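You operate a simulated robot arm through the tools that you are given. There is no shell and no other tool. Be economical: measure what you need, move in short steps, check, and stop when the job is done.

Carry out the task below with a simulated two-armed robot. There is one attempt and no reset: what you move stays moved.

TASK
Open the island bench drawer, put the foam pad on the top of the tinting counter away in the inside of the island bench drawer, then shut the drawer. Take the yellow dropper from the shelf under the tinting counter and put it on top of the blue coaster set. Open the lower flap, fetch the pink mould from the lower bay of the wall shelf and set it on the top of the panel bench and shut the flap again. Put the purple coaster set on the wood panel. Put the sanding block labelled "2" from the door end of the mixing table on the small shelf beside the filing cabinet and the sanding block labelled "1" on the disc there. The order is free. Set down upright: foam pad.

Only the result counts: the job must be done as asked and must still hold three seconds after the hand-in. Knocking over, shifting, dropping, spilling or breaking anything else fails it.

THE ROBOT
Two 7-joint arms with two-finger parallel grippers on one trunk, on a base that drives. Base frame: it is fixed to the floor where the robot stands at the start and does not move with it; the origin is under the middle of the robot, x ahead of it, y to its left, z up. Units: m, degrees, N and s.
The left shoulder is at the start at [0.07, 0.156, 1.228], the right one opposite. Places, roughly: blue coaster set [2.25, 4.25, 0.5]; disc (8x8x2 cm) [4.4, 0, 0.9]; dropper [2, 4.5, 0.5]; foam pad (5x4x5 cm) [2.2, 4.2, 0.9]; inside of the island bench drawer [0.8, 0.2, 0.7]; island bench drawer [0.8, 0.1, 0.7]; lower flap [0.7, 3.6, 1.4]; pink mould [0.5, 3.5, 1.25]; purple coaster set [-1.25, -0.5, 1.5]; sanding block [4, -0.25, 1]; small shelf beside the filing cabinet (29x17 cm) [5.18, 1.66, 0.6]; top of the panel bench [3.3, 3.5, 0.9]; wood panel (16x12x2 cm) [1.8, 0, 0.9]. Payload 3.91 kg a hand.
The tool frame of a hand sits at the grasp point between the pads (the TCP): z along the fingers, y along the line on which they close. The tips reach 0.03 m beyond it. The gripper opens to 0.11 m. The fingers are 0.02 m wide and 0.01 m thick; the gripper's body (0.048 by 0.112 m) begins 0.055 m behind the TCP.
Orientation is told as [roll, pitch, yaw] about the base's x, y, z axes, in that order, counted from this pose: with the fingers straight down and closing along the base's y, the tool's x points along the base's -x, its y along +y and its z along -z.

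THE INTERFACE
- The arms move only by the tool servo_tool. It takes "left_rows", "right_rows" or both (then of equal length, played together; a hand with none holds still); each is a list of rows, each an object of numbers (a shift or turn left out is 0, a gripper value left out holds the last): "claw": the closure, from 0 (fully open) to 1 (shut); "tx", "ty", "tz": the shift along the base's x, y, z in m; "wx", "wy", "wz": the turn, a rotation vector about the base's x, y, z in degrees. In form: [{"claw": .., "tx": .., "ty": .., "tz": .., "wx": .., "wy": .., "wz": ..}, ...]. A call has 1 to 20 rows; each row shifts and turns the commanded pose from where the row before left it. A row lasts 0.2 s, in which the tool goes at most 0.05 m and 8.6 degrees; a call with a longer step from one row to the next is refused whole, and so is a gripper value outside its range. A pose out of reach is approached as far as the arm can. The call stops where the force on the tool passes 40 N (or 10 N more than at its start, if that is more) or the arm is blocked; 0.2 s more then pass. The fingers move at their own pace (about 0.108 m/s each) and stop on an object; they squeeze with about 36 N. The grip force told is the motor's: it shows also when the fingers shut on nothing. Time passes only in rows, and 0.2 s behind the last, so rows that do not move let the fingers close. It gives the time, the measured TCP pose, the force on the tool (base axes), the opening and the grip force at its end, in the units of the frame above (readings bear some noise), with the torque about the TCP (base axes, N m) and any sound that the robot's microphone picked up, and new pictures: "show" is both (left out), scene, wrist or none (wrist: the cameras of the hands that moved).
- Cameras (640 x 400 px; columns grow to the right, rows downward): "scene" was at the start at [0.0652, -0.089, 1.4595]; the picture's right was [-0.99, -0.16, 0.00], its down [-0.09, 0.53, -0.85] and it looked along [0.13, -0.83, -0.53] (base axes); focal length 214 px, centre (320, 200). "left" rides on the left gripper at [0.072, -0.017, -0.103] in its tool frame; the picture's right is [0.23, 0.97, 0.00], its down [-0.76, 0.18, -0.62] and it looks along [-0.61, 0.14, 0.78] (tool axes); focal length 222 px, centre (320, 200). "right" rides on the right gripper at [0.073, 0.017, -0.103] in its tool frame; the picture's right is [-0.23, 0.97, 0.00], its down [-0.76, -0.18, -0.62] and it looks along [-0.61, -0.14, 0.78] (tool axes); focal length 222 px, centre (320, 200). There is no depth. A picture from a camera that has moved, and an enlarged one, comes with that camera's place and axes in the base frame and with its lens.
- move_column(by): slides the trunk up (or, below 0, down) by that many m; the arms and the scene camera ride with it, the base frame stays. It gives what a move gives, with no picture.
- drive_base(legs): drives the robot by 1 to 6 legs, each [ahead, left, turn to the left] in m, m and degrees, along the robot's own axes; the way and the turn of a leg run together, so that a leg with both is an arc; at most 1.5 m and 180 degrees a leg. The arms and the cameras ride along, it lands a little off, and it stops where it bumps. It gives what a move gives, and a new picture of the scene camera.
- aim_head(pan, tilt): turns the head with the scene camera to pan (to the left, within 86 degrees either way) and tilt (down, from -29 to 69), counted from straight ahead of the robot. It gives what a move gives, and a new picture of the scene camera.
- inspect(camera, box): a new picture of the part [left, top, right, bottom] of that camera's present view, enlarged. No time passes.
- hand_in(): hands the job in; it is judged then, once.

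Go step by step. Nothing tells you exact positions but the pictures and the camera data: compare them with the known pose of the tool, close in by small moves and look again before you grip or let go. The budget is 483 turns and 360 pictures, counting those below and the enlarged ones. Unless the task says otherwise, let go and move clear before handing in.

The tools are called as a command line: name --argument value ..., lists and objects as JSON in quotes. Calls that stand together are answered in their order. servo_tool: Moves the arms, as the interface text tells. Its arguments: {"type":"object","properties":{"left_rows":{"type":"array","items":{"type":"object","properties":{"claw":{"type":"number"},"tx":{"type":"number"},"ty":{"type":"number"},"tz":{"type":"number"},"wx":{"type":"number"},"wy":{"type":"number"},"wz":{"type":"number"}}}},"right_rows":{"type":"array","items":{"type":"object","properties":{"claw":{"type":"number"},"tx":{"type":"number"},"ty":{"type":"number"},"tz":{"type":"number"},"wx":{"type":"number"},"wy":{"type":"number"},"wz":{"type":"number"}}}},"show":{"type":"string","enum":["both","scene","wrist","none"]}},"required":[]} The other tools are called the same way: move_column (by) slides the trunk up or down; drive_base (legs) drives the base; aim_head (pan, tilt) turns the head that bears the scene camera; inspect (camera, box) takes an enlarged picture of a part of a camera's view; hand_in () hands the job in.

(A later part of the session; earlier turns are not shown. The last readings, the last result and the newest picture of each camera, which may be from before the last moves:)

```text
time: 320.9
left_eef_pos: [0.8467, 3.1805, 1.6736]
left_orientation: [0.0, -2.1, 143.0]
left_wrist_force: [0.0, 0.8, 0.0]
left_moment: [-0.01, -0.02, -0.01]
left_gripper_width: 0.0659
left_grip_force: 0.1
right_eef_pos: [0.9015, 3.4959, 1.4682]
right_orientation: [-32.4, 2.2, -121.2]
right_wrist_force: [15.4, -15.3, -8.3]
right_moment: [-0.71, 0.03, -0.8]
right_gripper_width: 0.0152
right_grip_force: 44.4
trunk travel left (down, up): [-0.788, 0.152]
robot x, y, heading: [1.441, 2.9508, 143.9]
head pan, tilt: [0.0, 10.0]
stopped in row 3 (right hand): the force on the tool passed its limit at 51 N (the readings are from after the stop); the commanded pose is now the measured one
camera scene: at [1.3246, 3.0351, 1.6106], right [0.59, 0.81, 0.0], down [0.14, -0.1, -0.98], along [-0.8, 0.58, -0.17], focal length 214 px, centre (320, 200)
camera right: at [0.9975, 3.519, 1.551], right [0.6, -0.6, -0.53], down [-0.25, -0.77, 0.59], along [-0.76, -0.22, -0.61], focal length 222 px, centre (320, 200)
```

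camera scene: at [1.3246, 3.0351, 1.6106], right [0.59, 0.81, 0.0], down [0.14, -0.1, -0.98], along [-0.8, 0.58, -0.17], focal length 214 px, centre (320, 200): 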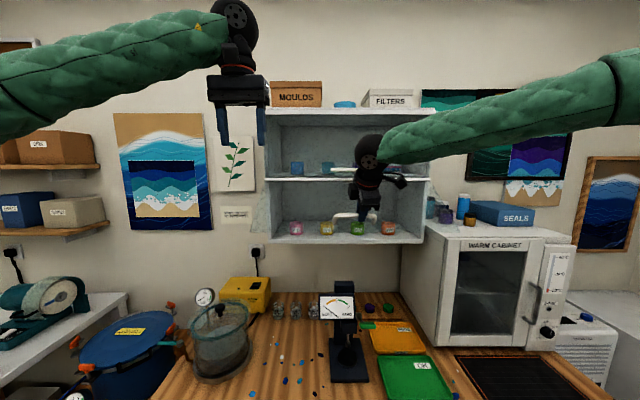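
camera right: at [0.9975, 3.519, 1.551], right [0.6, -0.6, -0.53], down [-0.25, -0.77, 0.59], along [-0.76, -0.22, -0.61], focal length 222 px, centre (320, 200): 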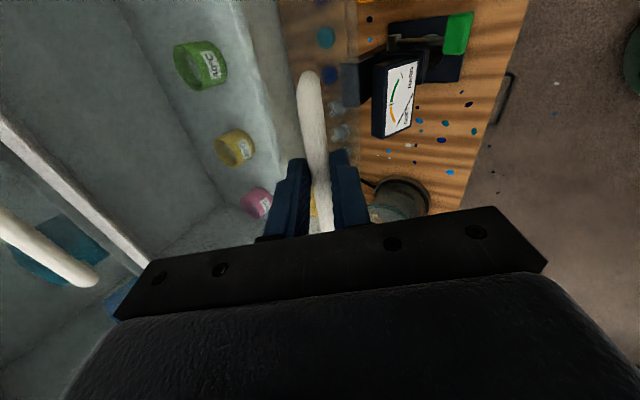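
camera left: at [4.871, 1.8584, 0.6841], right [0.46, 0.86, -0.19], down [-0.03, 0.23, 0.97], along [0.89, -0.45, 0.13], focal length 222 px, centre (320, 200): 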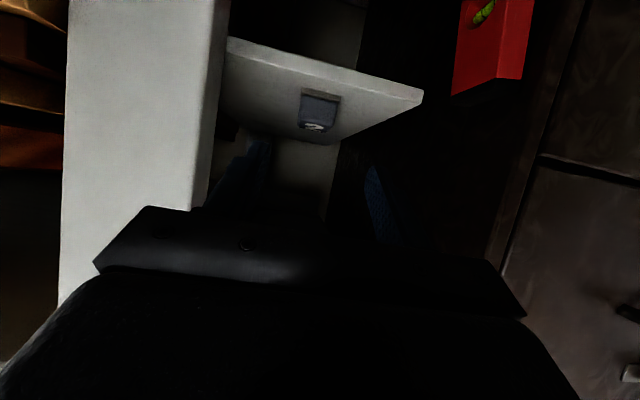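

servo_tool --right_rows '[{"tx": 0.00525, "ty": -0.00383, "tz": 0.0135, "wx": -2.06, "wy": -2.83}, {"tx": 0.00525, "ty": -0.00383, "tz": 0.0135, "wx": -2.06, "wy": -2.83}, {"tx": 0.00107, "ty": -0.00078, "tz": 0.0149, "wx": -2.2, "wy": -3.03}, {"tx": 0.00107, "ty": -0.00078, "tz": 0.0149, "wx": -2.2, "wy": -3.03}, {"tx": 0.00107, "ty": -0.00078, "tz": 0.0149, "wx": -2.2, "wy": -3.03}, {"tx": 0.00107, "ty": -0.00078, "tz": 0.0149, "wx": -2.2, "wy": -3.03}, {}]' --show "scene"

```text
time: 322.6
left_eef_pos: [0.8437, 3.1856, 1.6721]
left_orientation: [0.1, -2.0, 143.0]
left_wrist_force: [1.2, -0.4, 0.0]
left_moment: [-0.01, 0.0, 0.03]
left_gripper_width: 0.0658
left_grip_force: 0.0
right_eef_pos: [0.9112, 3.488, 1.5577]
right_orientation: [-10.5, 0.4, -120.9]
right_wrist_force: [-13.2, 9.0, -2.7]
right_moment: [0.27, 0.11, -1.08]
right_gripper_width: 0.0153
right_grip_force: 45.3
trunk travel left (down, up): [-0.788, 0.152]
robot x, y, heading: [1.4427, 2.9511, 143.9]
head pan, tilt: [0.0, 10.0]
camera scene: at [1.3206, 3.0382, 1.61], right [0.59, 0.81, 0.0], down [0.14, -0.1, -0.98], along [-0.79, 0.58, -0.18], focal length 214 px, centre (320, 200)
```

scene: 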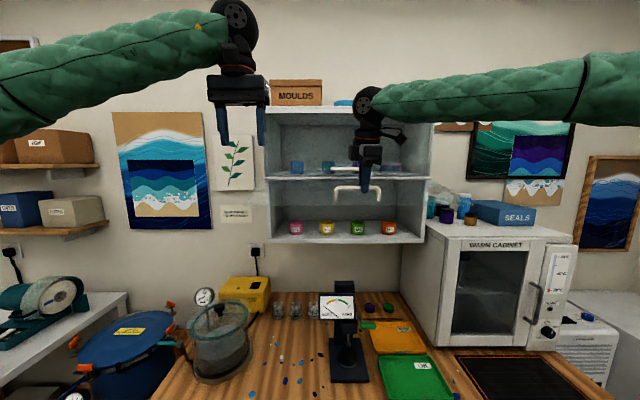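

servo_tool --left_rows '[{"tx": 0.03, "ty": -0.022, "claw": 0}, {"tx": 0.03, "ty": -0.022}, {"tz": -0.039}, {"tz": -0.039, "wx": 4.91, "wy": 6.73}, {"tz": -0.039, "wx": 4.91, "wy": 6.73}, {"tz": -0.039, "wx": 4.91, "wy": 6.73}, {"tz": -0.039, "wx": 4.91, "wy": 6.73}, {"tz": -0.039, "wx": 4.91, "wy": 6.73}, {"tz": -0.039, "wx": 4.91, "wy": 6.73}, {"tz": -0.039, "wx": 4.91, "wy": 6.73}, {"wx": 4.91, "wy": 6.73}, {"wx": 4.91, "wy": 6.73}, {}]'

```text
time: 325.4
left_eef_pos: [0.8472, 3.208, 1.3949]
left_orientation: [4.1, -77.0, 139.7]
left_wrist_force: [0.0, -0.2, 0.3]
left_moment: [0.01, 0.0, 0.0]
left_gripper_width: 0.1099
left_grip_force: 0.1
left hand out of reach, approached as far as the arm can: row 9, 10, 11, 12
right_eef_pos: [0.9118, 3.4886, 1.5573]
right_orientation: [-10.5, 0.4, -120.7]
right_wrist_force: [-13.5, 14.3, -1.4]
right_moment: [0.39, 0.19, -1.02]
right_gripper_width: 0.015
right_grip_force: 45.3
trunk travel left (down, up): [-0.788, 0.152]
robot x, y, heading: [1.4409, 2.952, 143.7]
head pan, tilt: [0.0, 10.0]
camera scene: at [1.3206, 3.0386, 1.61], right [0.59, 0.81, 0.0], down [0.14, -0.1, -0.98], along [-0.79, 0.58, -0.18], focal length 214 px, centre (320, 200)
camera left: at [0.9517, 3.1525, 1.3491], right [-0.54, -0.82, -0.21], down [0.25, -0.39, 0.89], along [-0.8, 0.42, 0.42], focal length 222 px, centre (320, 200)
```

scene: 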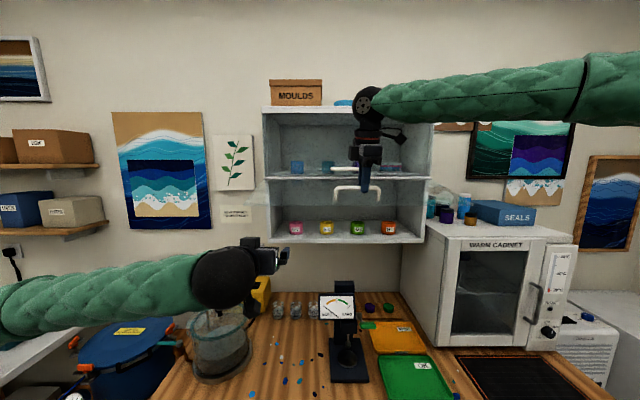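
left: 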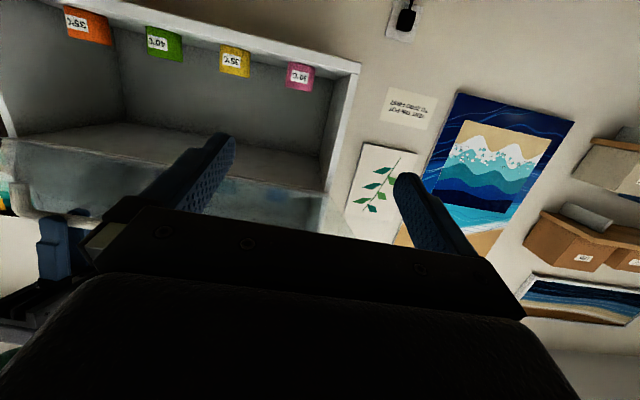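

servo_tool --left_rows '[{"tx": -0.0246, "ty": 0.025, "tz": -0.007, "claw": 0.23}, {"tx": -0.0246, "ty": 0.025, "tz": -0.007}, {"tx": -0.0246, "ty": 0.025, "tz": -0.007}, {"tx": -0.0246, "ty": 0.025, "tz": -0.007}, {"tx": -0.0246, "ty": 0.025, "tz": -0.007}, {"tx": -0.0246, "ty": 0.025, "tz": -0.007}, {"tx": -0.0246, "ty": 0.025, "tz": -0.007}, {}]'

```text
time: 327.1
left_eef_pos: [0.6751, 3.3838, 1.3477]
left_orientation: [4.2, -77.0, 139.6]
left_wrist_force: [0.2, -0.2, -0.1]
left_moment: [0.02, 0.0, -0.01]
left_gripper_width: 0.0849
left_grip_force: 0.0
right_eef_pos: [0.9114, 3.4876, 1.5558]
right_orientation: [-10.5, 0.4, -120.8]
right_wrist_force: [-13.7, 13.9, -0.5]
right_moment: [0.11, 0.42, -0.95]
right_gripper_width: 0.0151
right_grip_force: 46.3
trunk travel left (down, up): [-0.788, 0.152]
robot x, y, heading: [1.4385, 2.9534, 143.8]
head pan, tilt: [0.0, 10.0]
camera scene: at [1.3205, 3.0386, 1.61], right [0.59, 0.81, 0.0], down [0.14, -0.1, -0.98], along [-0.79, 0.58, -0.18], focal length 214 px, centre (320, 200)
camera left: at [0.7795, 3.3284, 1.2991], right [-0.54, -0.82, -0.21], down [0.25, -0.39, 0.89], along [-0.8, 0.42, 0.42], focal length 222 px, centre (320, 200)
```

scene: 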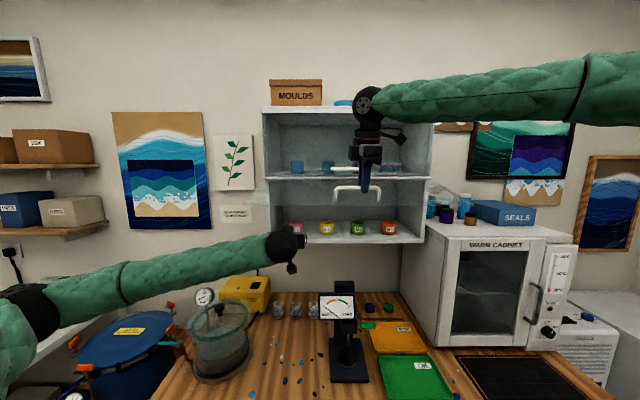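
left: 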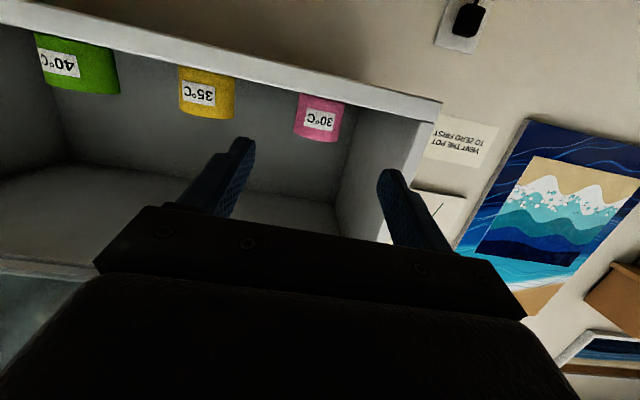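

servo_tool --left_rows '[{"tx": -0.0215, "ty": 0.0155, "tz": -0.0046}, {"tx": -0.0215, "ty": 0.0155, "tz": -0.0046}, {"tx": -0.0215, "ty": 0.0155, "tz": -0.0046}, {"tx": -0.0215, "ty": 0.0155, "tz": -0.0046}, {"tx": -0.0215, "ty": 0.0155, "tz": -0.0046}, {}]'

```text
time: 328.6
left_eef_pos: [0.5667, 3.4606, 1.3216]
left_orientation: [3.9, -76.9, 139.7]
left_wrist_force: [0.1, 0.5, -1.2]
left_moment: [0.03, -0.01, 0.01]
left_gripper_width: 0.0849
left_grip_force: 0.2
right_eef_pos: [0.9109, 3.4877, 1.5573]
right_orientation: [-10.5, 0.3, -120.8]
right_wrist_force: [-13.0, 12.9, -0.8]
right_moment: [0.15, 0.39, -0.96]
right_gripper_width: 0.0151
right_grip_force: 45.0
trunk travel left (down, up): [-0.788, 0.152]
robot x, y, heading: [1.4438, 2.9546, 144.0]
head pan, tilt: [0.0, 10.0]
camera scene: at [1.3205, 3.0386, 1.61], right [0.59, 0.81, 0.0], down [0.14, -0.1, -0.98], along [-0.79, 0.58, -0.18], focal length 214 px, centre (320, 200)
camera left: at [0.671, 3.4048, 1.2744], right [-0.54, -0.82, -0.21], down [0.25, -0.39, 0.89], along [-0.8, 0.42, 0.42], focal length 222 px, centre (320, 200)
```

scene: 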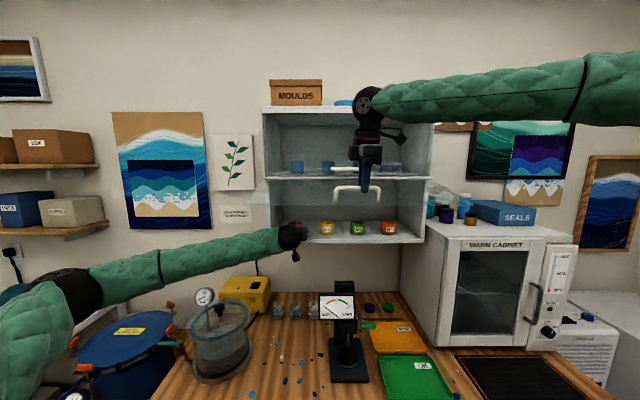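
left: 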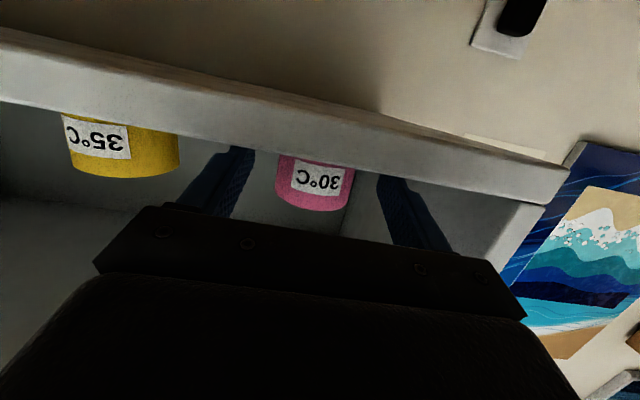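

servo_tool --left_rows '[{"claw": 1}, {"claw": 1}, {"claw": 1}, {"claw": 1}]' --show "wrist"

```text
time: 329.6
left_eef_pos: [0.5663, 3.4617, 1.3211]
left_orientation: [4.0, -76.9, 139.7]
left_wrist_force: [0.0, 0.5, 0.2]
left_moment: [0.01, 0.04, -0.03]
left_gripper_width: 0.0
left_grip_force: 36.2
right_eef_pos: [0.9113, 3.4879, 1.5556]
right_orientation: [-10.5, 0.3, -120.7]
right_wrist_force: [-14.1, 12.9, -1.5]
right_moment: [0.08, 0.4, -0.99]
right_gripper_width: 0.0151
right_grip_force: 45.0
trunk travel left (down, up): [-0.788, 0.152]
robot x, y, heading: [1.4381, 2.9513, 144.2]
head pan, tilt: [0.0, 10.0]
camera left: at [0.6712, 3.4048, 1.2744], right [-0.54, -0.82, -0.21], down [0.25, -0.39, 0.89], along [-0.8, 0.42, 0.42], focal length 222 px, centre (320, 200)
```

left: 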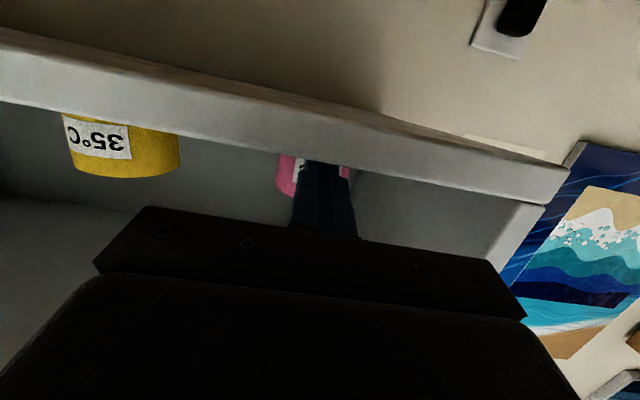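

servo_tool --left_rows '[{"claw": 0.23}, {"claw": 0.23}, {"claw": 0.23}]' --show "none"

inspect --camera "left" --box '[200, 120, 440, 270]'

inspect --camera "scene" --box '[250, 170, 430, 280]'

```text
time: 330.4
left_eef_pos: [0.5661, 3.4606, 1.321]
left_orientation: [3.9, -76.9, 139.7]
left_wrist_force: [-1.1, 0.5, -1.1]
left_moment: [0.02, 0.0, -0.03]
left_gripper_width: 0.0848
left_grip_force: 0.1
right_eef_pos: [0.9097, 3.4866, 1.5573]
right_orientation: [-10.5, 0.2, -120.7]
right_wrist_force: [-13.3, 13.5, -1.1]
right_moment: [0.13, 0.35, -0.93]
right_gripper_width: 0.015
right_grip_force: 45.3
trunk travel left (down, up): [-0.788, 0.152]
robot x, y, heading: [1.4389, 2.9536, 143.9]
head pan, tilt: [0.0, 10.0]
```

```text
2.67 times, centred on (320, 195) of left
camera zoom: at [0.6712, 3.4047, 1.2744], right [-0.54, -0.82, -0.21], down [0.25, -0.39, 0.89], along [-0.8, 0.42, 0.42], focal length 592 px, centre (320, 213)
```

zoom: 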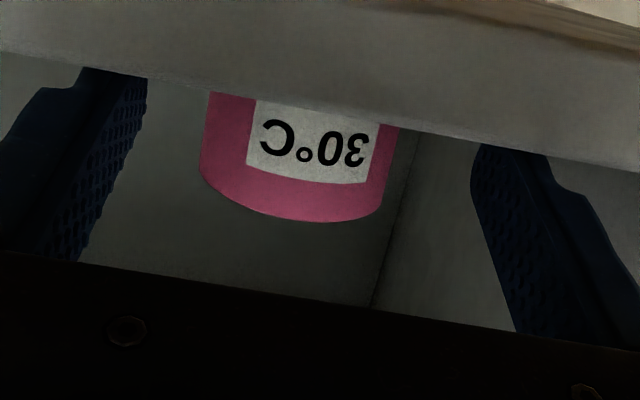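

```text
3.56 times, centred on (340, 225) of scene
camera zoom: at [1.3205, 3.0386, 1.61], right [0.59, 0.81, 0.0], down [0.14, -0.1, -0.98], along [-0.79, 0.58, -0.18], focal length 763 px, centre (249, 111)
```

zoom: 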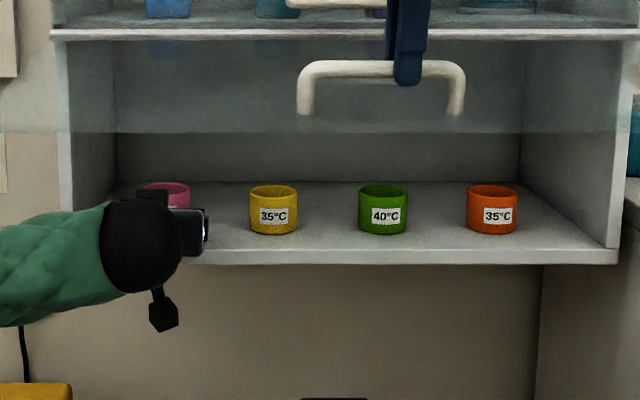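

servo_tool --left_rows '[{"tx": -0.0125, "ty": 0.0093, "tz": 0.001}, {"tx": -0.0125, "ty": 0.0093, "tz": 0.001}, {"tx": -0.0125, "ty": 0.0093, "tz": 0.001}, {}, {"claw": 1}, {"claw": 1}, {"claw": 1}, {"claw": 1}]' --show "wrist"

```text
time: 332.1
left_eef_pos: [0.5311, 3.4883, 1.3235]
left_orientation: [4.0, -76.8, 139.7]
left_wrist_force: [-0.3, 1.1, 1.1]
left_moment: [0.07, 0.0, 0.0]
left_gripper_width: 0.0577
left_grip_force: 35.9
right_eef_pos: [0.9114, 3.4886, 1.5568]
right_orientation: [-10.5, 0.3, -120.7]
right_wrist_force: [-14.2, 13.5, -1.0]
right_moment: [0.09, 0.44, -0.97]
right_gripper_width: 0.0152
right_grip_force: 45.2
trunk travel left (down, up): [-0.788, 0.152]
robot x, y, heading: [1.4431, 2.9492, 143.9]
head pan, tilt: [0.0, 10.0]
camera left: at [0.6354, 3.433, 1.2768], right [-0.54, -0.82, -0.21], down [0.25, -0.39, 0.89], along [-0.8, 0.42, 0.42], focal length 222 px, centre (320, 200)
```

left: 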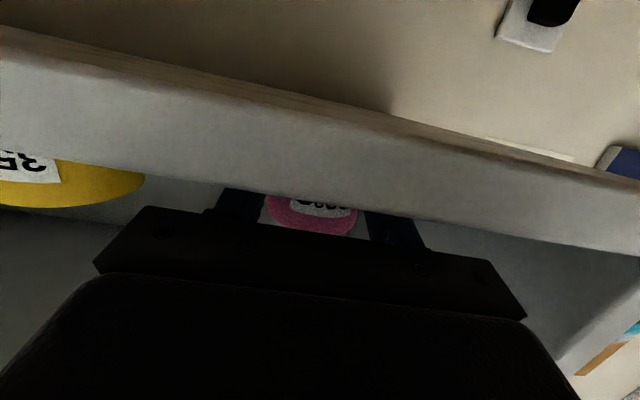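

servo_tool --left_rows '[{"tz": 0.012}, {"tz": 0.012}, {"tx": 0.024, "ty": -0.0177}, {"tx": 0.032, "ty": -0.0236}, {"tx": 0.032, "ty": -0.0236}, {"tx": 0.032, "ty": -0.0236}, {"tx": 0.032, "ty": -0.0236}, {"tx": 0.032, "ty": -0.0236}, {"tx": 0.02, "ty": -0.035}, {"tx": 0.02, "ty": -0.035}, {}]'

```text
time: 334.6
left_eef_pos: [0.7538, 3.2818, 1.3497]
left_orientation: [4.0, -76.9, 139.7]
left_wrist_force: [-0.6, -0.3, -0.3]
left_moment: [0.01, 0.0, -0.03]
left_gripper_width: 0.0579
left_grip_force: 35.5
right_eef_pos: [0.9111, 3.4888, 1.5565]
right_orientation: [-10.6, 0.3, -120.7]
right_wrist_force: [-15.0, 14.2, -1.2]
right_moment: [0.24, 0.27, -0.95]
right_gripper_width: 0.0152
right_grip_force: 45.0
trunk travel left (down, up): [-0.788, 0.152]
robot x, y, heading: [1.4423, 2.9511, 143.6]
head pan, tilt: [0.0, 10.0]
camera scene: at [1.3206, 3.0386, 1.61], right [0.59, 0.81, 0.0], down [0.14, -0.1, -0.98], along [-0.79, 0.58, -0.18], focal length 214 px, centre (320, 200)
camera left: at [0.8578, 3.2263, 1.3022], right [-0.54, -0.82, -0.21], down [0.25, -0.39, 0.89], along [-0.8, 0.42, 0.42], focal length 222 px, centre (320, 200)
```

scene: 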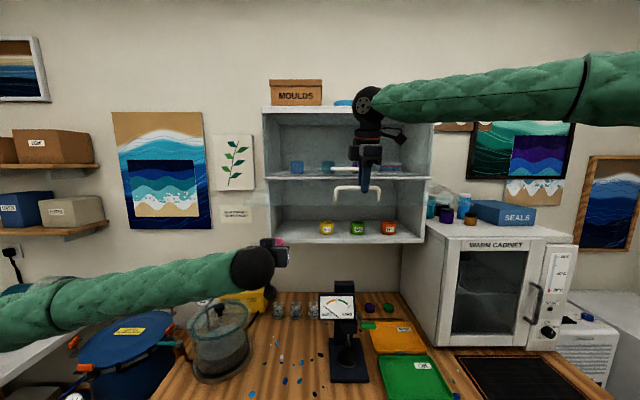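
left: 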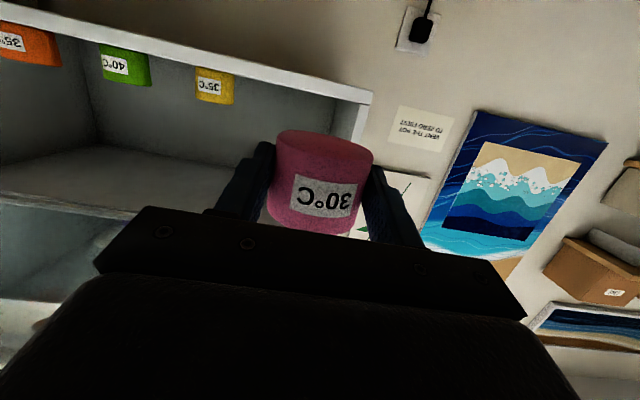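

servo_tool --left_rows '[{"tx": -0.015, "ty": -0.036}, {"tx": -0.015, "ty": -0.036}, {"tx": -0.015, "ty": -0.036}, {"tx": -0.015, "ty": -0.036}, {"tx": -0.015, "ty": -0.036}, {"tx": -0.01, "ty": -0.03}]' --show "scene"

```text
time: 335.9
left_eef_pos: [0.6664, 3.0744, 1.3509]
left_orientation: [3.8, -76.9, 139.7]
left_wrist_force: [-0.3, 0.4, -0.7]
left_moment: [0.0, -0.02, -0.01]
left_gripper_width: 0.0579
left_grip_force: 35.9
right_eef_pos: [0.913, 3.4886, 1.5569]
right_orientation: [-10.5, 0.4, -120.8]
right_wrist_force: [-11.8, 12.1, 0.6]
right_moment: [0.22, 0.4, -1.14]
right_gripper_width: 0.0151
right_grip_force: 44.9
trunk travel left (down, up): [-0.788, 0.152]
robot x, y, heading: [1.4369, 2.9539, 143.7]
head pan, tilt: [0.0, 10.0]
camera scene: at [1.32, 3.0382, 1.61], right [0.59, 0.81, 0.0], down [0.14, -0.1, -0.98], along [-0.79, 0.58, -0.18], focal length 214 px, centre (320, 200)
```

scene: 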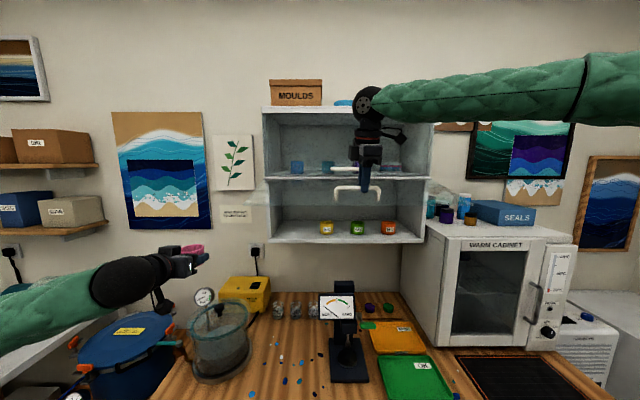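

servo_tool --right_rows '[{"tx": -0.00107, "ty": 0.00078, "tz": -0.0149, "wx": 2.2, "wy": 3.03}, {"tx": -0.00107, "ty": 0.00078, "tz": -0.0149, "wx": 2.2, "wy": 3.03}, {"tx": -0.00107, "ty": 0.00078, "tz": -0.0149, "wx": 2.2, "wy": 3.03}, {"tx": -0.00107, "ty": 0.00078, "tz": -0.0149, "wx": 2.2, "wy": 3.03}, {"tx": -0.00552, "ty": 0.00402, "tz": -0.0187, "wx": 2.945, "wy": 4.04}, {"tx": -0.00552, "ty": 0.00402, "tz": -0.0187, "wx": 2.945, "wy": 4.04}, {"tx": -0.00552, "ty": 0.00402, "tz": -0.0187, "wx": 2.945, "wy": 4.04}, {"tx": -0.00924, "ty": 0.00673, "tz": -0.0163, "wx": 2.945, "wy": 4.04}, {"tx": -0.00924, "ty": 0.00673, "tz": -0.0163, "wx": 2.945, "wy": 4.04}, {"tx": -0.00924, "ty": 0.00673, "tz": -0.0163, "wx": 2.945, "wy": 4.04}, {}]' --show "scene"

```text
time: 338.4
left_eef_pos: [0.6685, 3.0719, 1.3518]
left_orientation: [3.9, -77.1, 140.0]
left_wrist_force: [0.3, 0.4, -0.8]
left_moment: [0.03, -0.02, -0.03]
left_gripper_width: 0.058
left_grip_force: 36.2
right_eef_pos: [0.8641, 3.5214, 1.3922]
right_orientation: [-55.6, 4.0, -122.4]
right_wrist_force: [-2.1, -7.3, -7.0]
right_moment: [-0.87, 0.37, -0.31]
right_gripper_width: 0.0151
right_grip_force: 45.3
trunk travel left (down, up): [-0.788, 0.152]
robot x, y, heading: [1.4385, 2.9521, 143.8]
head pan, tilt: [0.0, 10.0]
camera scene: at [1.3223, 3.0353, 1.6102], right [0.59, 0.81, 0.0], down [0.14, -0.1, -0.98], along [-0.79, 0.58, -0.17], focal length 214 px, centre (320, 200)
```

scene: 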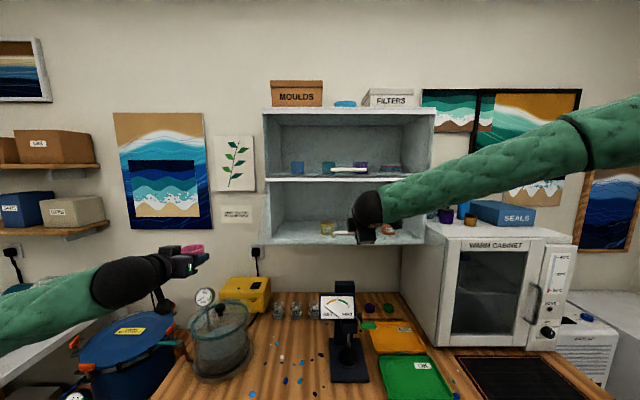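

servo_tool --right_rows '[{"tx": -0.01236, "ty": 0.00901, "tz": -0.0128, "wx": 2.945, "wy": 4.04}, {"tx": -0.01236, "ty": 0.00901, "tz": -0.0128, "wx": 2.945, "wy": 4.04}, {"tx": -0.01236, "ty": 0.00901, "tz": -0.0128, "wx": 2.945, "wy": 4.04}, {"tx": -0.01426, "ty": 0.0104, "tz": -0.0092, "wx": 2.945, "wy": 4.04}, {"tx": -0.01426, "ty": 0.0104, "tz": -0.0092, "wx": 2.945, "wy": 4.04}, {"tx": -0.0154, "ty": 0.01122, "tz": -0.006, "wx": 2.945, "wy": 4.04}, {"tx": -0.0154, "ty": 0.01122, "tz": -0.005, "wx": 2.945, "wy": 4.04}, {}]' --show "both"

```text
time: 339.9
left_eef_pos: [0.6688, 3.07, 1.3527]
left_orientation: [3.8, -77.0, 139.9]
left_wrist_force: [0.4, 0.6, -1.5]
left_moment: [-0.04, -0.01, -0.02]
left_gripper_width: 0.0581
left_grip_force: 36.8
right_eef_pos: [0.7746, 3.5885, 1.3247]
right_orientation: [-88.8, 5.2, -125.1]
right_wrist_force: [-0.2, -1.4, -13.2]
right_moment: [-1.03, 0.31, 0.74]
right_gripper_width: 0.015
right_grip_force: 45.0
trunk travel left (down, up): [-0.788, 0.152]
robot x, y, heading: [1.4397, 2.9501, 143.8]
head pan, tilt: [0.0, 10.0]
stopped in row 7 (right hand): the force on the tool passed its limit at 92 N (the readings are from after the stop); the commanded pose is now the measured one
camera scene: at [1.323, 3.0358, 1.6111], right [0.59, 0.81, 0.0], down [0.14, -0.1, -0.98], along [-0.8, 0.58, -0.17], focal length 214 px, centre (320, 200)
camera right: at [0.9011, 3.5894, 1.3143], right [-0.06, -0.12, -0.99], down [0.06, -0.99, 0.12], along [-1.0, -0.05, 0.07], focal length 222 px, centre (320, 200)
```

scene: 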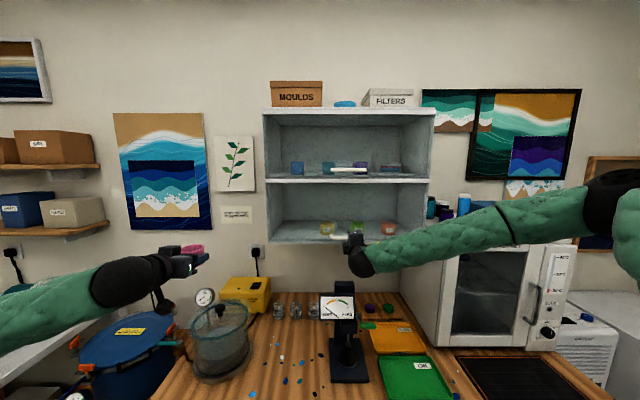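
right: 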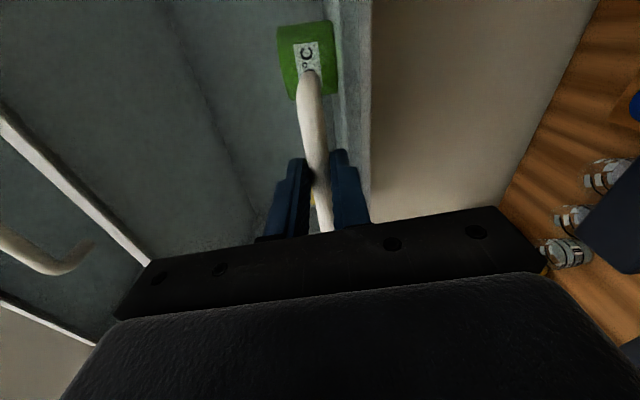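

servo_tool --right_rows '[{"tx": -0.002, "ty": 0.0015, "tz": -0.001}, {"tx": -0.002, "ty": 0.0015, "tz": -0.001}, {}]' --show "none"

```text
time: 340.8
left_eef_pos: [0.6711, 3.0707, 1.3527]
left_orientation: [3.8, -77.0, 139.9]
left_wrist_force: [-0.4, 0.0, -0.2]
left_moment: [-0.03, 0.0, -0.02]
left_gripper_width: 0.0579
left_grip_force: 35.6
right_eef_pos: [0.7705, 3.5909, 1.3215]
right_orientation: [-89.0, 5.4, -125.2]
right_wrist_force: [19.4, -23.5, -23.4]
right_moment: [-1.08, 0.2, 0.07]
right_gripper_width: 0.0152
right_grip_force: 44.9
trunk travel left (down, up): [-0.788, 0.152]
robot x, y, heading: [1.4392, 2.9504, 144.0]
head pan, tilt: [0.0, 10.0]
```

servo_tool --right_rows '[{"claw": 0}, {"claw": 0}, {"claw": 0}, {"tx": 0.02, "ty": -0.0146}, {"tx": 0.03, "ty": -0.022}, {"tx": 0.03, "ty": -0.022}, {"tx": 0.03, "ty": -0.022}, {}]' --show "both"

inspect --camera "scene" --box '[250, 90, 450, 260]'

```text
time: 342.6
left_eef_pos: [0.6679, 3.0723, 1.352]
left_orientation: [4.0, -77.0, 139.9]
left_wrist_force: [-0.1, 0.3, -0.4]
left_moment: [-0.04, -0.01, -0.04]
left_gripper_width: 0.0578
left_grip_force: 36.5
right_eef_pos: [0.879, 3.5118, 1.3231]
right_orientation: [-89.1, 5.1, -125.4]
right_wrist_force: [-0.5, 1.0, 0.5]
right_moment: [0.0, -0.01, -0.04]
right_gripper_width: 0.11
right_grip_force: 0.0
trunk travel left (down, up): [-0.788, 0.152]
robot x, y, heading: [1.4403, 2.9515, 144.0]
head pan, tilt: [0.0, 10.0]
camera scene: at [1.3222, 3.0364, 1.6102], right [0.59, 0.81, 0.0], down [0.14, -0.1, -0.98], along [-0.79, 0.58, -0.17], focal length 214 px, centre (320, 200)
camera right: at [1.0074, 3.5124, 1.3139], right [-0.07, -0.12, -0.99], down [0.06, -0.99, 0.12], along [-1.0, -0.05, 0.07], focal length 222 px, centre (320, 200)
```

scene: 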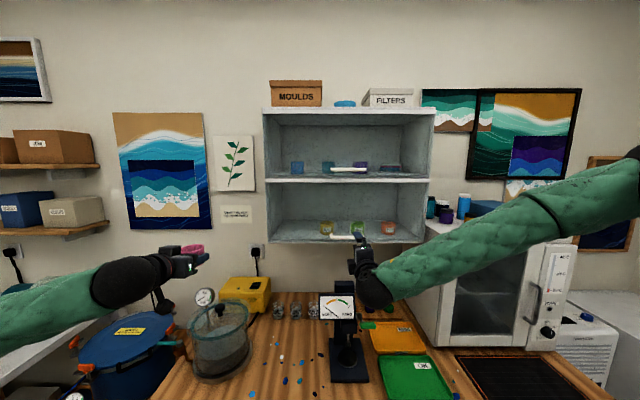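
right: 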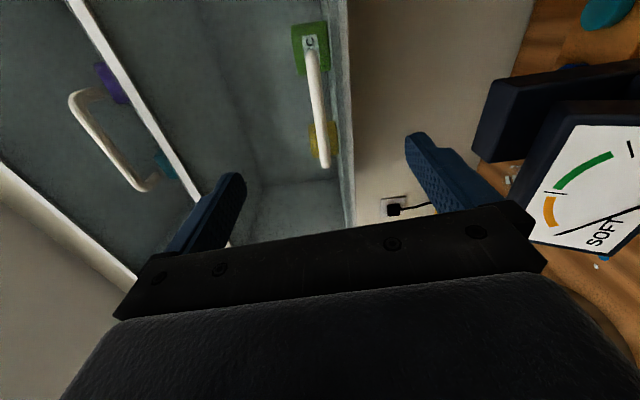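

```text
2.35 times, centred on (350, 175) of scene
camera zoom: at [1.3222, 3.0364, 1.6102], right [0.59, 0.81, 0.0], down [0.14, -0.1, -0.98], along [-0.79, 0.58, -0.17], focal length 505 px, centre (249, 259)
```

zoom: 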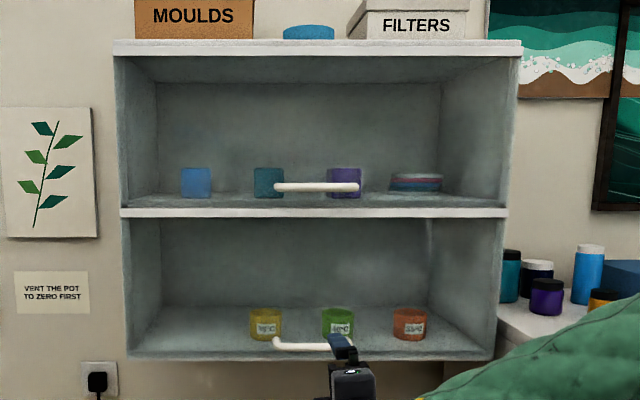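

servo_tool --right_rows '[{"tx": 0.015, "ty": -0.01, "tz": 0.01, "wx": -6.6, "wy": 4.82}, {"tx": 0.015, "ty": -0.01, "tz": 0.01, "wx": -6.6, "wy": 4.82}, {"tz": 0.01, "wx": -6.6, "wy": 4.82}, {"tz": 0.01, "wx": -6.6, "wy": 4.82}, {"tz": 0.01, "wx": -6.6, "wy": 4.82}, {"tz": 0.01, "wx": -6.6, "wy": 4.82}, {"tz": 0.01, "wx": -6.6, "wy": 4.82}, {"tz": 0.01, "wx": -6.6, "wy": 4.82}, {"tz": 0.01, "wx": -6.6, "wy": 4.82}, {"tz": 0.01, "wx": -6.6, "wy": 4.82}, {"tz": 0.01, "wx": -6.6, "wy": 4.82}]' --show "none"

aim_head --pan -86 --tilt 25

```text
time: 344.9
left_eef_pos: [0.6701, 3.0722, 1.3518]
left_orientation: [4.0, -77.0, 139.8]
left_wrist_force: [0.0, -0.1, -1.7]
left_moment: [-0.03, -0.03, 0.01]
left_gripper_width: 0.0581
left_grip_force: 35.8
right_eef_pos: [0.9096, 3.492, 1.4331]
right_orientation: [-98.0, -84.7, -117.4]
right_wrist_force: [0.2, 0.8, -1.1]
right_moment: [-0.02, 0.0, -0.02]
right_gripper_width: 0.1098
right_grip_force: 0.1
trunk travel left (down, up): [-0.788, 0.152]
robot x, y, heading: [1.4418, 2.952, 144.1]
head pan, tilt: [0.0, 10.0]
```

```text
time: 346.6
left_eef_pos: [0.6698, 3.0725, 1.3524]
left_orientation: [4.0, -77.0, 139.9]
left_wrist_force: [-0.4, 0.5, -0.1]
left_moment: [0.0, -0.02, 0.02]
left_gripper_width: 0.0578
left_grip_force: 35.5
right_eef_pos: [0.9092, 3.4911, 1.4317]
right_orientation: [-97.7, -84.5, -117.8]
right_wrist_force: [0.2, 0.7, 0.4]
right_moment: [0.0, 0.02, 0.0]
right_gripper_width: 0.11
right_grip_force: 0.0
trunk travel left (down, up): [-0.788, 0.152]
robot x, y, heading: [1.4381, 2.9516, 143.8]
head pan, tilt: [-85.9, 25.0]
camera scene: at [1.4471, 3.0591, 1.5861], right [0.85, -0.53, 0.0], down [-0.22, -0.36, -0.91], along [0.48, 0.77, -0.42], focal length 214 px, centre (320, 200)
```

scene: 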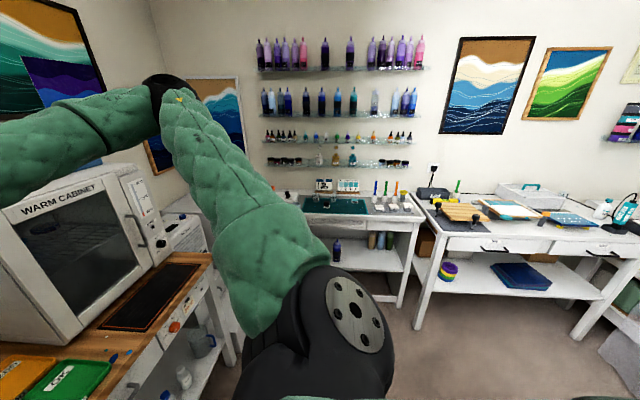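

drive_base --legs '[[0.06, 0, 0], [0, 0, -90]]'

aim_head --pan 0 --tilt 20

```text
time: 351.4
left_eef_pos: [1.5406, 3.7506, 1.352]
left_orientation: [3.9, -77.0, 47.3]
left_wrist_force: [0.0, 0.3, -1.7]
left_moment: [0.04, 0.03, -0.04]
left_gripper_width: 0.0577
left_grip_force: 35.6
right_eef_pos: [1.9506, 3.4961, 1.4319]
right_orientation: [-97.7, -84.5, 150.1]
right_wrist_force: [-0.3, 0.2, -0.3]
right_moment: [0.03, 0.02, 0.02]
right_gripper_width: 0.1102
right_grip_force: 0.0
trunk travel left (down, up): [-0.788, 0.152]
robot x, y, heading: [1.3905, 2.9884, 51.8]
head pan, tilt: [-85.9, 25.0]
camera scene: at [1.4982, 2.9746, 1.586], right [-0.56, -0.83, 0.0], down [-0.35, 0.24, -0.91], along [0.75, -0.51, -0.42], focal length 214 px, centre (320, 200)
```

scene: 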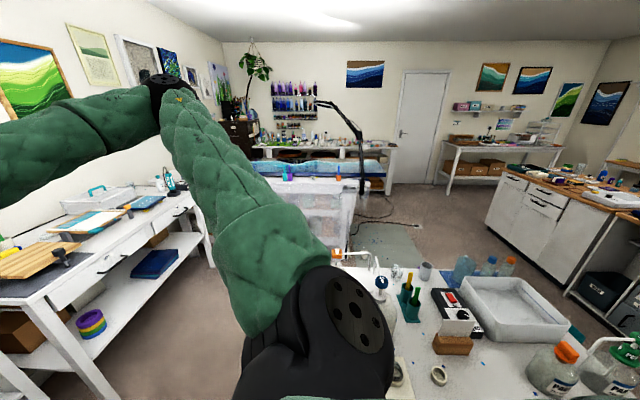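

```text
time: 353.0
left_eef_pos: [1.5402, 3.751, 1.3518]
left_orientation: [3.8, -77.0, 47.6]
left_wrist_force: [0.0, -1.0, -1.3]
left_moment: [-0.01, 0.04, 0.01]
left_gripper_width: 0.0577
left_grip_force: 36.2
right_eef_pos: [1.9498, 3.4948, 1.4323]
right_orientation: [-97.7, -84.5, 150.1]
right_wrist_force: [-0.5, 0.3, 0.6]
right_moment: [0.01, 0.02, -0.01]
right_gripper_width: 0.1101
right_grip_force: 0.0
trunk travel left (down, up): [-0.788, 0.152]
robot x, y, heading: [1.3902, 2.9856, 51.8]
head pan, tilt: [0.0, 20.0]
camera scene: at [1.48, 3.0996, 1.5941], right [0.78, -0.62, 0.0], down [-0.21, -0.27, -0.94], along [0.58, 0.74, -0.34], focal length 214 px, centre (320, 200)
```

scene: 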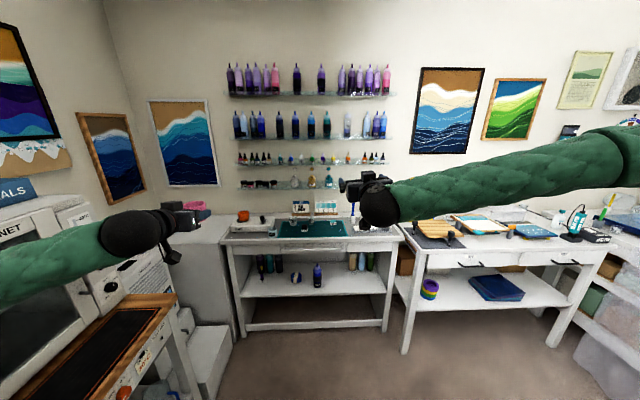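

inspect --camera "scene" --box '[210, 190, 420, 335]'

inspect --camera "scene" --box '[390, 190, 640, 320]'

```text
2.76 times, centred on (315, 262) of scene
camera zoom: at [1.48, 3.0996, 1.5941], right [0.78, -0.62, 0.0], down [-0.21, -0.27, -0.94], along [0.58, 0.74, -0.34], focal length 592 px, centre (334, 28)
```

zoom: 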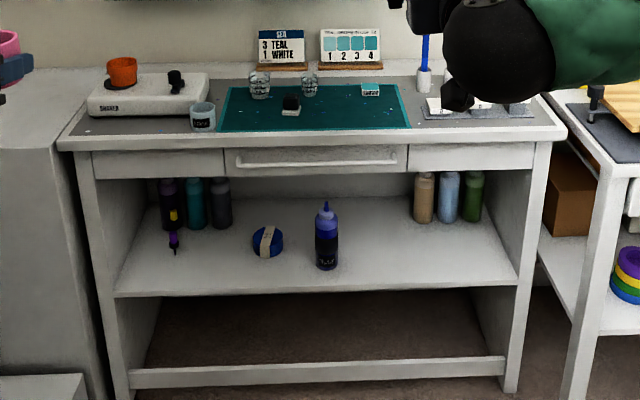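

```text
2.56 times, centred on (515, 255) of scene
camera zoom: at [1.48, 3.0996, 1.5941], right [0.78, -0.62, 0.0], down [-0.21, -0.27, -0.94], along [0.58, 0.74, -0.34], focal length 549 px, centre (-179, 59)
```

zoom: 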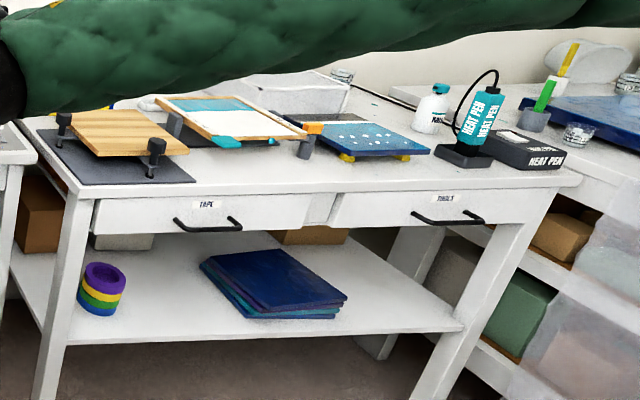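

drive_base --legs '[[0, 0, 2.2], [0.45, 0, 0], [0, -1.13, 0]]'

aim_head --pan 0 --tilt 45

```text
time: 355.3
left_eef_pos: [1.5983, 3.9392, 1.3483]
left_orientation: [5.8, -76.2, 52.5]
left_wrist_force: [0.3, 1.3, -2.5]
left_moment: [0.01, -0.02, -0.04]
left_gripper_width: 0.0579
left_grip_force: 36.1
right_eef_pos: [2.0366, 3.7312, 1.4379]
right_orientation: [-103.6, -84.8, 162.4]
right_wrist_force: [0.8, 1.0, -0.6]
right_moment: [0.06, -0.06, 0.05]
right_gripper_width: 0.11
right_grip_force: 0.1
trunk travel left (down, up): [-0.788, 0.152]
robot x, y, heading: [1.5363, 3.1738, 58.2]
head pan, tilt: [0.0, 20.0]
stopped in leg 2: the robot was blocked; the commanded pose is now the measured one
camera scene: at [1.6137, 3.2824, 1.5949], right [0.85, -0.53, -0.01], down [-0.18, -0.28, -0.94], along [0.49, 0.8, -0.34], focal length 214 px, centre (320, 200)
```

scene: 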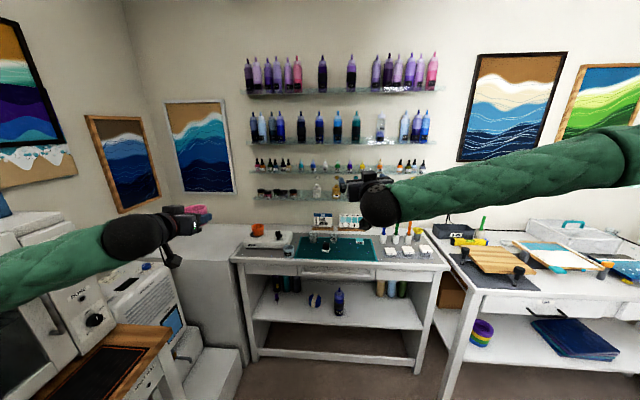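

```text
time: 356.2
left_eef_pos: [1.5995, 3.934, 1.3531]
left_orientation: [5.3, -76.9, 52.5]
left_wrist_force: [-0.2, 2.0, -1.9]
left_moment: [0.06, -0.02, 0.01]
left_gripper_width: 0.0579
left_grip_force: 36.1
right_eef_pos: [2.0325, 3.7257, 1.4419]
right_orientation: [-107.5, -84.9, 166.2]
right_wrist_force: [0.4, -0.9, -0.8]
right_moment: [0.06, -0.04, 0.03]
right_gripper_width: 0.1103
right_grip_force: 0.0
trunk travel left (down, up): [-0.788, 0.152]
robot x, y, heading: [1.5338, 3.1815, 58.1]
head pan, tilt: [0.0, 45.0]
camera scene: at [1.6026, 3.2685, 1.5567], right [0.85, -0.53, -0.01], down [-0.37, -0.59, -0.72], along [0.37, 0.61, -0.7], focal length 214 px, centre (320, 200)
```

scene: 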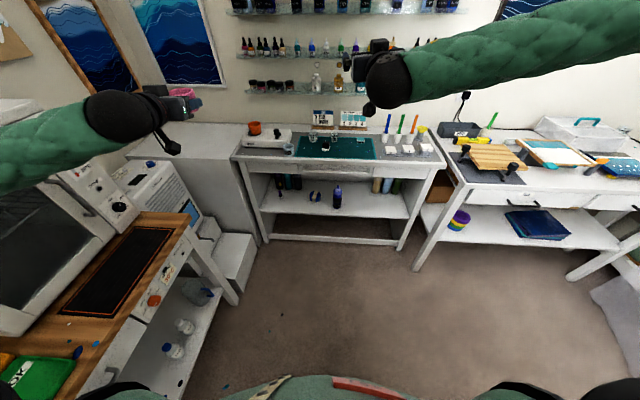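

aim_head --pan 60 --tilt 30

```text
time: 357.5
left_eef_pos: [1.5992, 3.9333, 1.3545]
left_orientation: [5.3, -77.0, 52.4]
left_wrist_force: [0.7, 0.0, -1.3]
left_moment: [-0.04, 0.01, 0.02]
left_gripper_width: 0.0579
left_grip_force: 35.5
right_eef_pos: [2.0324, 3.7264, 1.4426]
right_orientation: [-107.5, -84.8, 166.4]
right_wrist_force: [-0.2, -0.7, 0.0]
right_moment: [-0.05, 0.02, -0.03]
right_gripper_width: 0.1101
right_grip_force: 0.0
trunk travel left (down, up): [-0.788, 0.152]
robot x, y, heading: [1.5327, 3.1773, 58.1]
head pan, tilt: [60.0, 30.0]
camera scene: at [1.5174, 3.279, 1.5797], right [0.88, 0.47, 0.01], down [0.24, -0.43, -0.87], along [-0.41, 0.77, -0.49], focal length 214 px, centre (320, 200)
```

scene: 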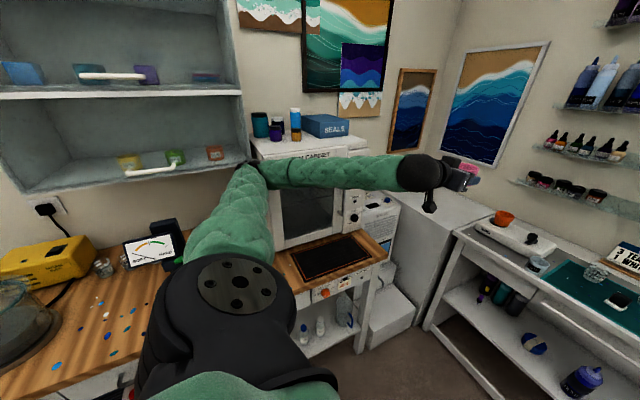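

drive_base --legs '[[-0.02, -0.15, 0]]'

```text
time: 358.8
left_eef_pos: [1.7173, 3.8525, 1.3452]
left_orientation: [3.2, -76.4, 53.9]
left_wrist_force: [0.0, -0.3, -1.1]
left_moment: [-0.06, 0.0, -0.02]
left_gripper_width: 0.0579
left_grip_force: 36.2
right_eef_pos: [2.1498, 3.6433, 1.435]
right_orientation: [-100.2, -84.6, 158.7]
right_wrist_force: [-0.4, 0.0, -0.4]
right_moment: [-0.04, 0.0, -0.01]
right_gripper_width: 0.1102
right_grip_force: 0.1
trunk travel left (down, up): [-0.788, 0.152]
robot x, y, heading: [1.651, 3.0787, 58.1]
head pan, tilt: [60.0, 30.0]
camera scene: at [1.6309, 3.2025, 1.5782], right [0.89, 0.46, 0.0], down [0.23, -0.44, -0.87], along [-0.4, 0.77, -0.5], focal length 214 px, centre (320, 200)
```

scene: 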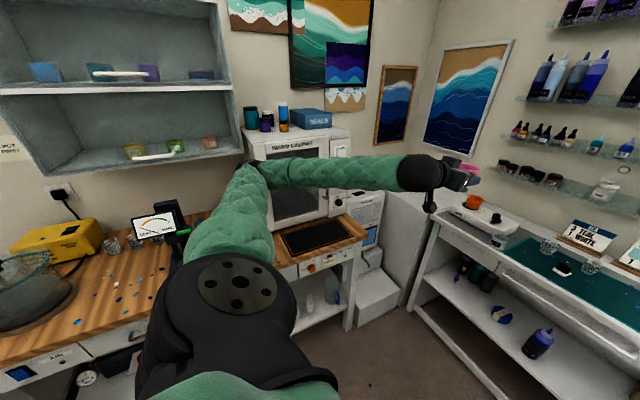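

inspect --camera "scene" --box '[20, 60, 360, 260]'

```text
1.88 times, centred on (190, 160) of scene
camera zoom: at [1.6309, 3.2025, 1.5782], right [0.89, 0.46, 0.0], down [0.23, -0.44, -0.87], along [-0.4, 0.77, -0.5], focal length 404 px, centre (565, 275)
```

zoom: 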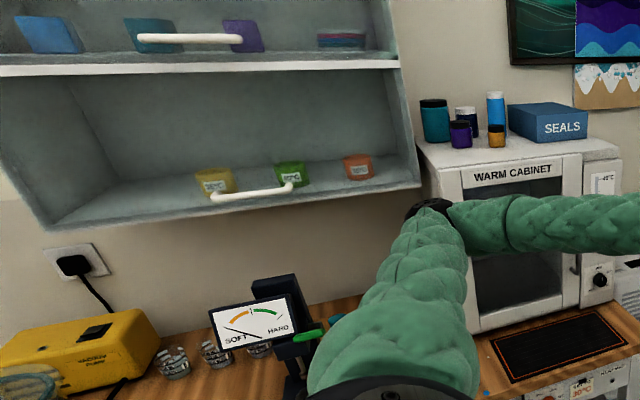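

drive_base --legs '[[0.05, -0.2, -4], [0.18, -0.1, 0], [0, -0.67, 0]]'

aim_head --pan 0 --tilt 45

```text
time: 360.2
left_eef_pos: [1.9523, 3.8319, 1.344]
left_orientation: [3.4, -76.2, 42.3]
left_wrist_force: [0.8, -0.1, -0.8]
left_moment: [0.01, 0.03, 0.03]
left_gripper_width: 0.0579
left_grip_force: 35.7
right_eef_pos: [2.3328, 3.5398, 1.4338]
right_orientation: [-99.4, -84.6, 146.5]
right_wrist_force: [1.1, -0.5, -1.4]
right_moment: [0.01, 0.0, 0.0]
right_gripper_width: 0.1101
right_grip_force: 0.0
trunk travel left (down, up): [-0.788, 0.152]
robot x, y, heading: [1.725, 3.0874, 46.1]
head pan, tilt: [60.0, 30.0]
stopped in leg 1: the robot was blocked; the commanded pose is now the measured one
camera scene: at [1.7376, 3.2109, 1.5781], right [0.96, 0.28, 0.0], down [0.14, -0.48, -0.87], along [-0.24, 0.83, -0.5], focal length 214 px, centre (320, 200)
```

scene: 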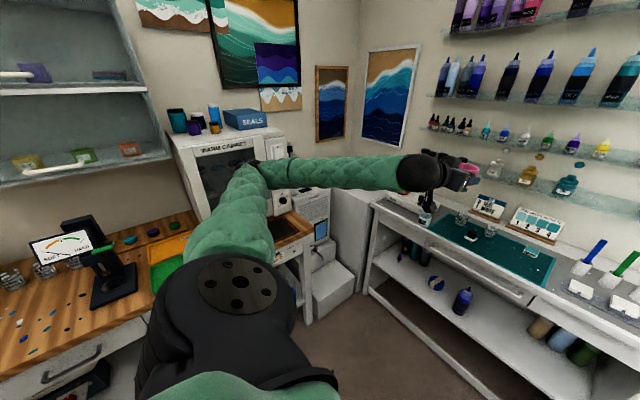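

```text
time: 361.5
left_eef_pos: [1.9519, 3.8333, 1.3438]
left_orientation: [3.7, -76.2, 42.2]
left_wrist_force: [-0.7, 0.3, -0.3]
left_moment: [-0.02, 0.0, 0.04]
left_gripper_width: 0.0576
left_grip_force: 35.8
right_eef_pos: [2.3316, 3.5412, 1.435]
right_orientation: [-99.6, -84.6, 146.6]
right_wrist_force: [-0.8, -0.1, -0.2]
right_moment: [-0.04, 0.0, 0.02]
right_gripper_width: 0.11
right_grip_force: 0.1
trunk travel left (down, up): [-0.788, 0.152]
robot x, y, heading: [1.724, 3.0881, 46.2]
head pan, tilt: [0.0, 45.0]
camera scene: at [1.8191, 3.1827, 1.5553], right [0.72, -0.69, 0.0], down [-0.49, -0.51, -0.71], along [0.49, 0.51, -0.71], focal length 214 px, centre (320, 200)
```

scene: 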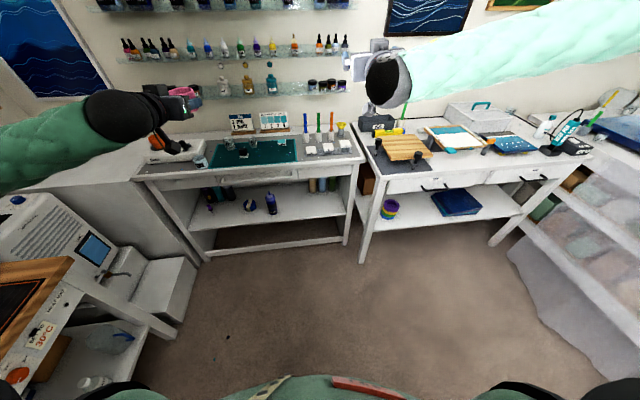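

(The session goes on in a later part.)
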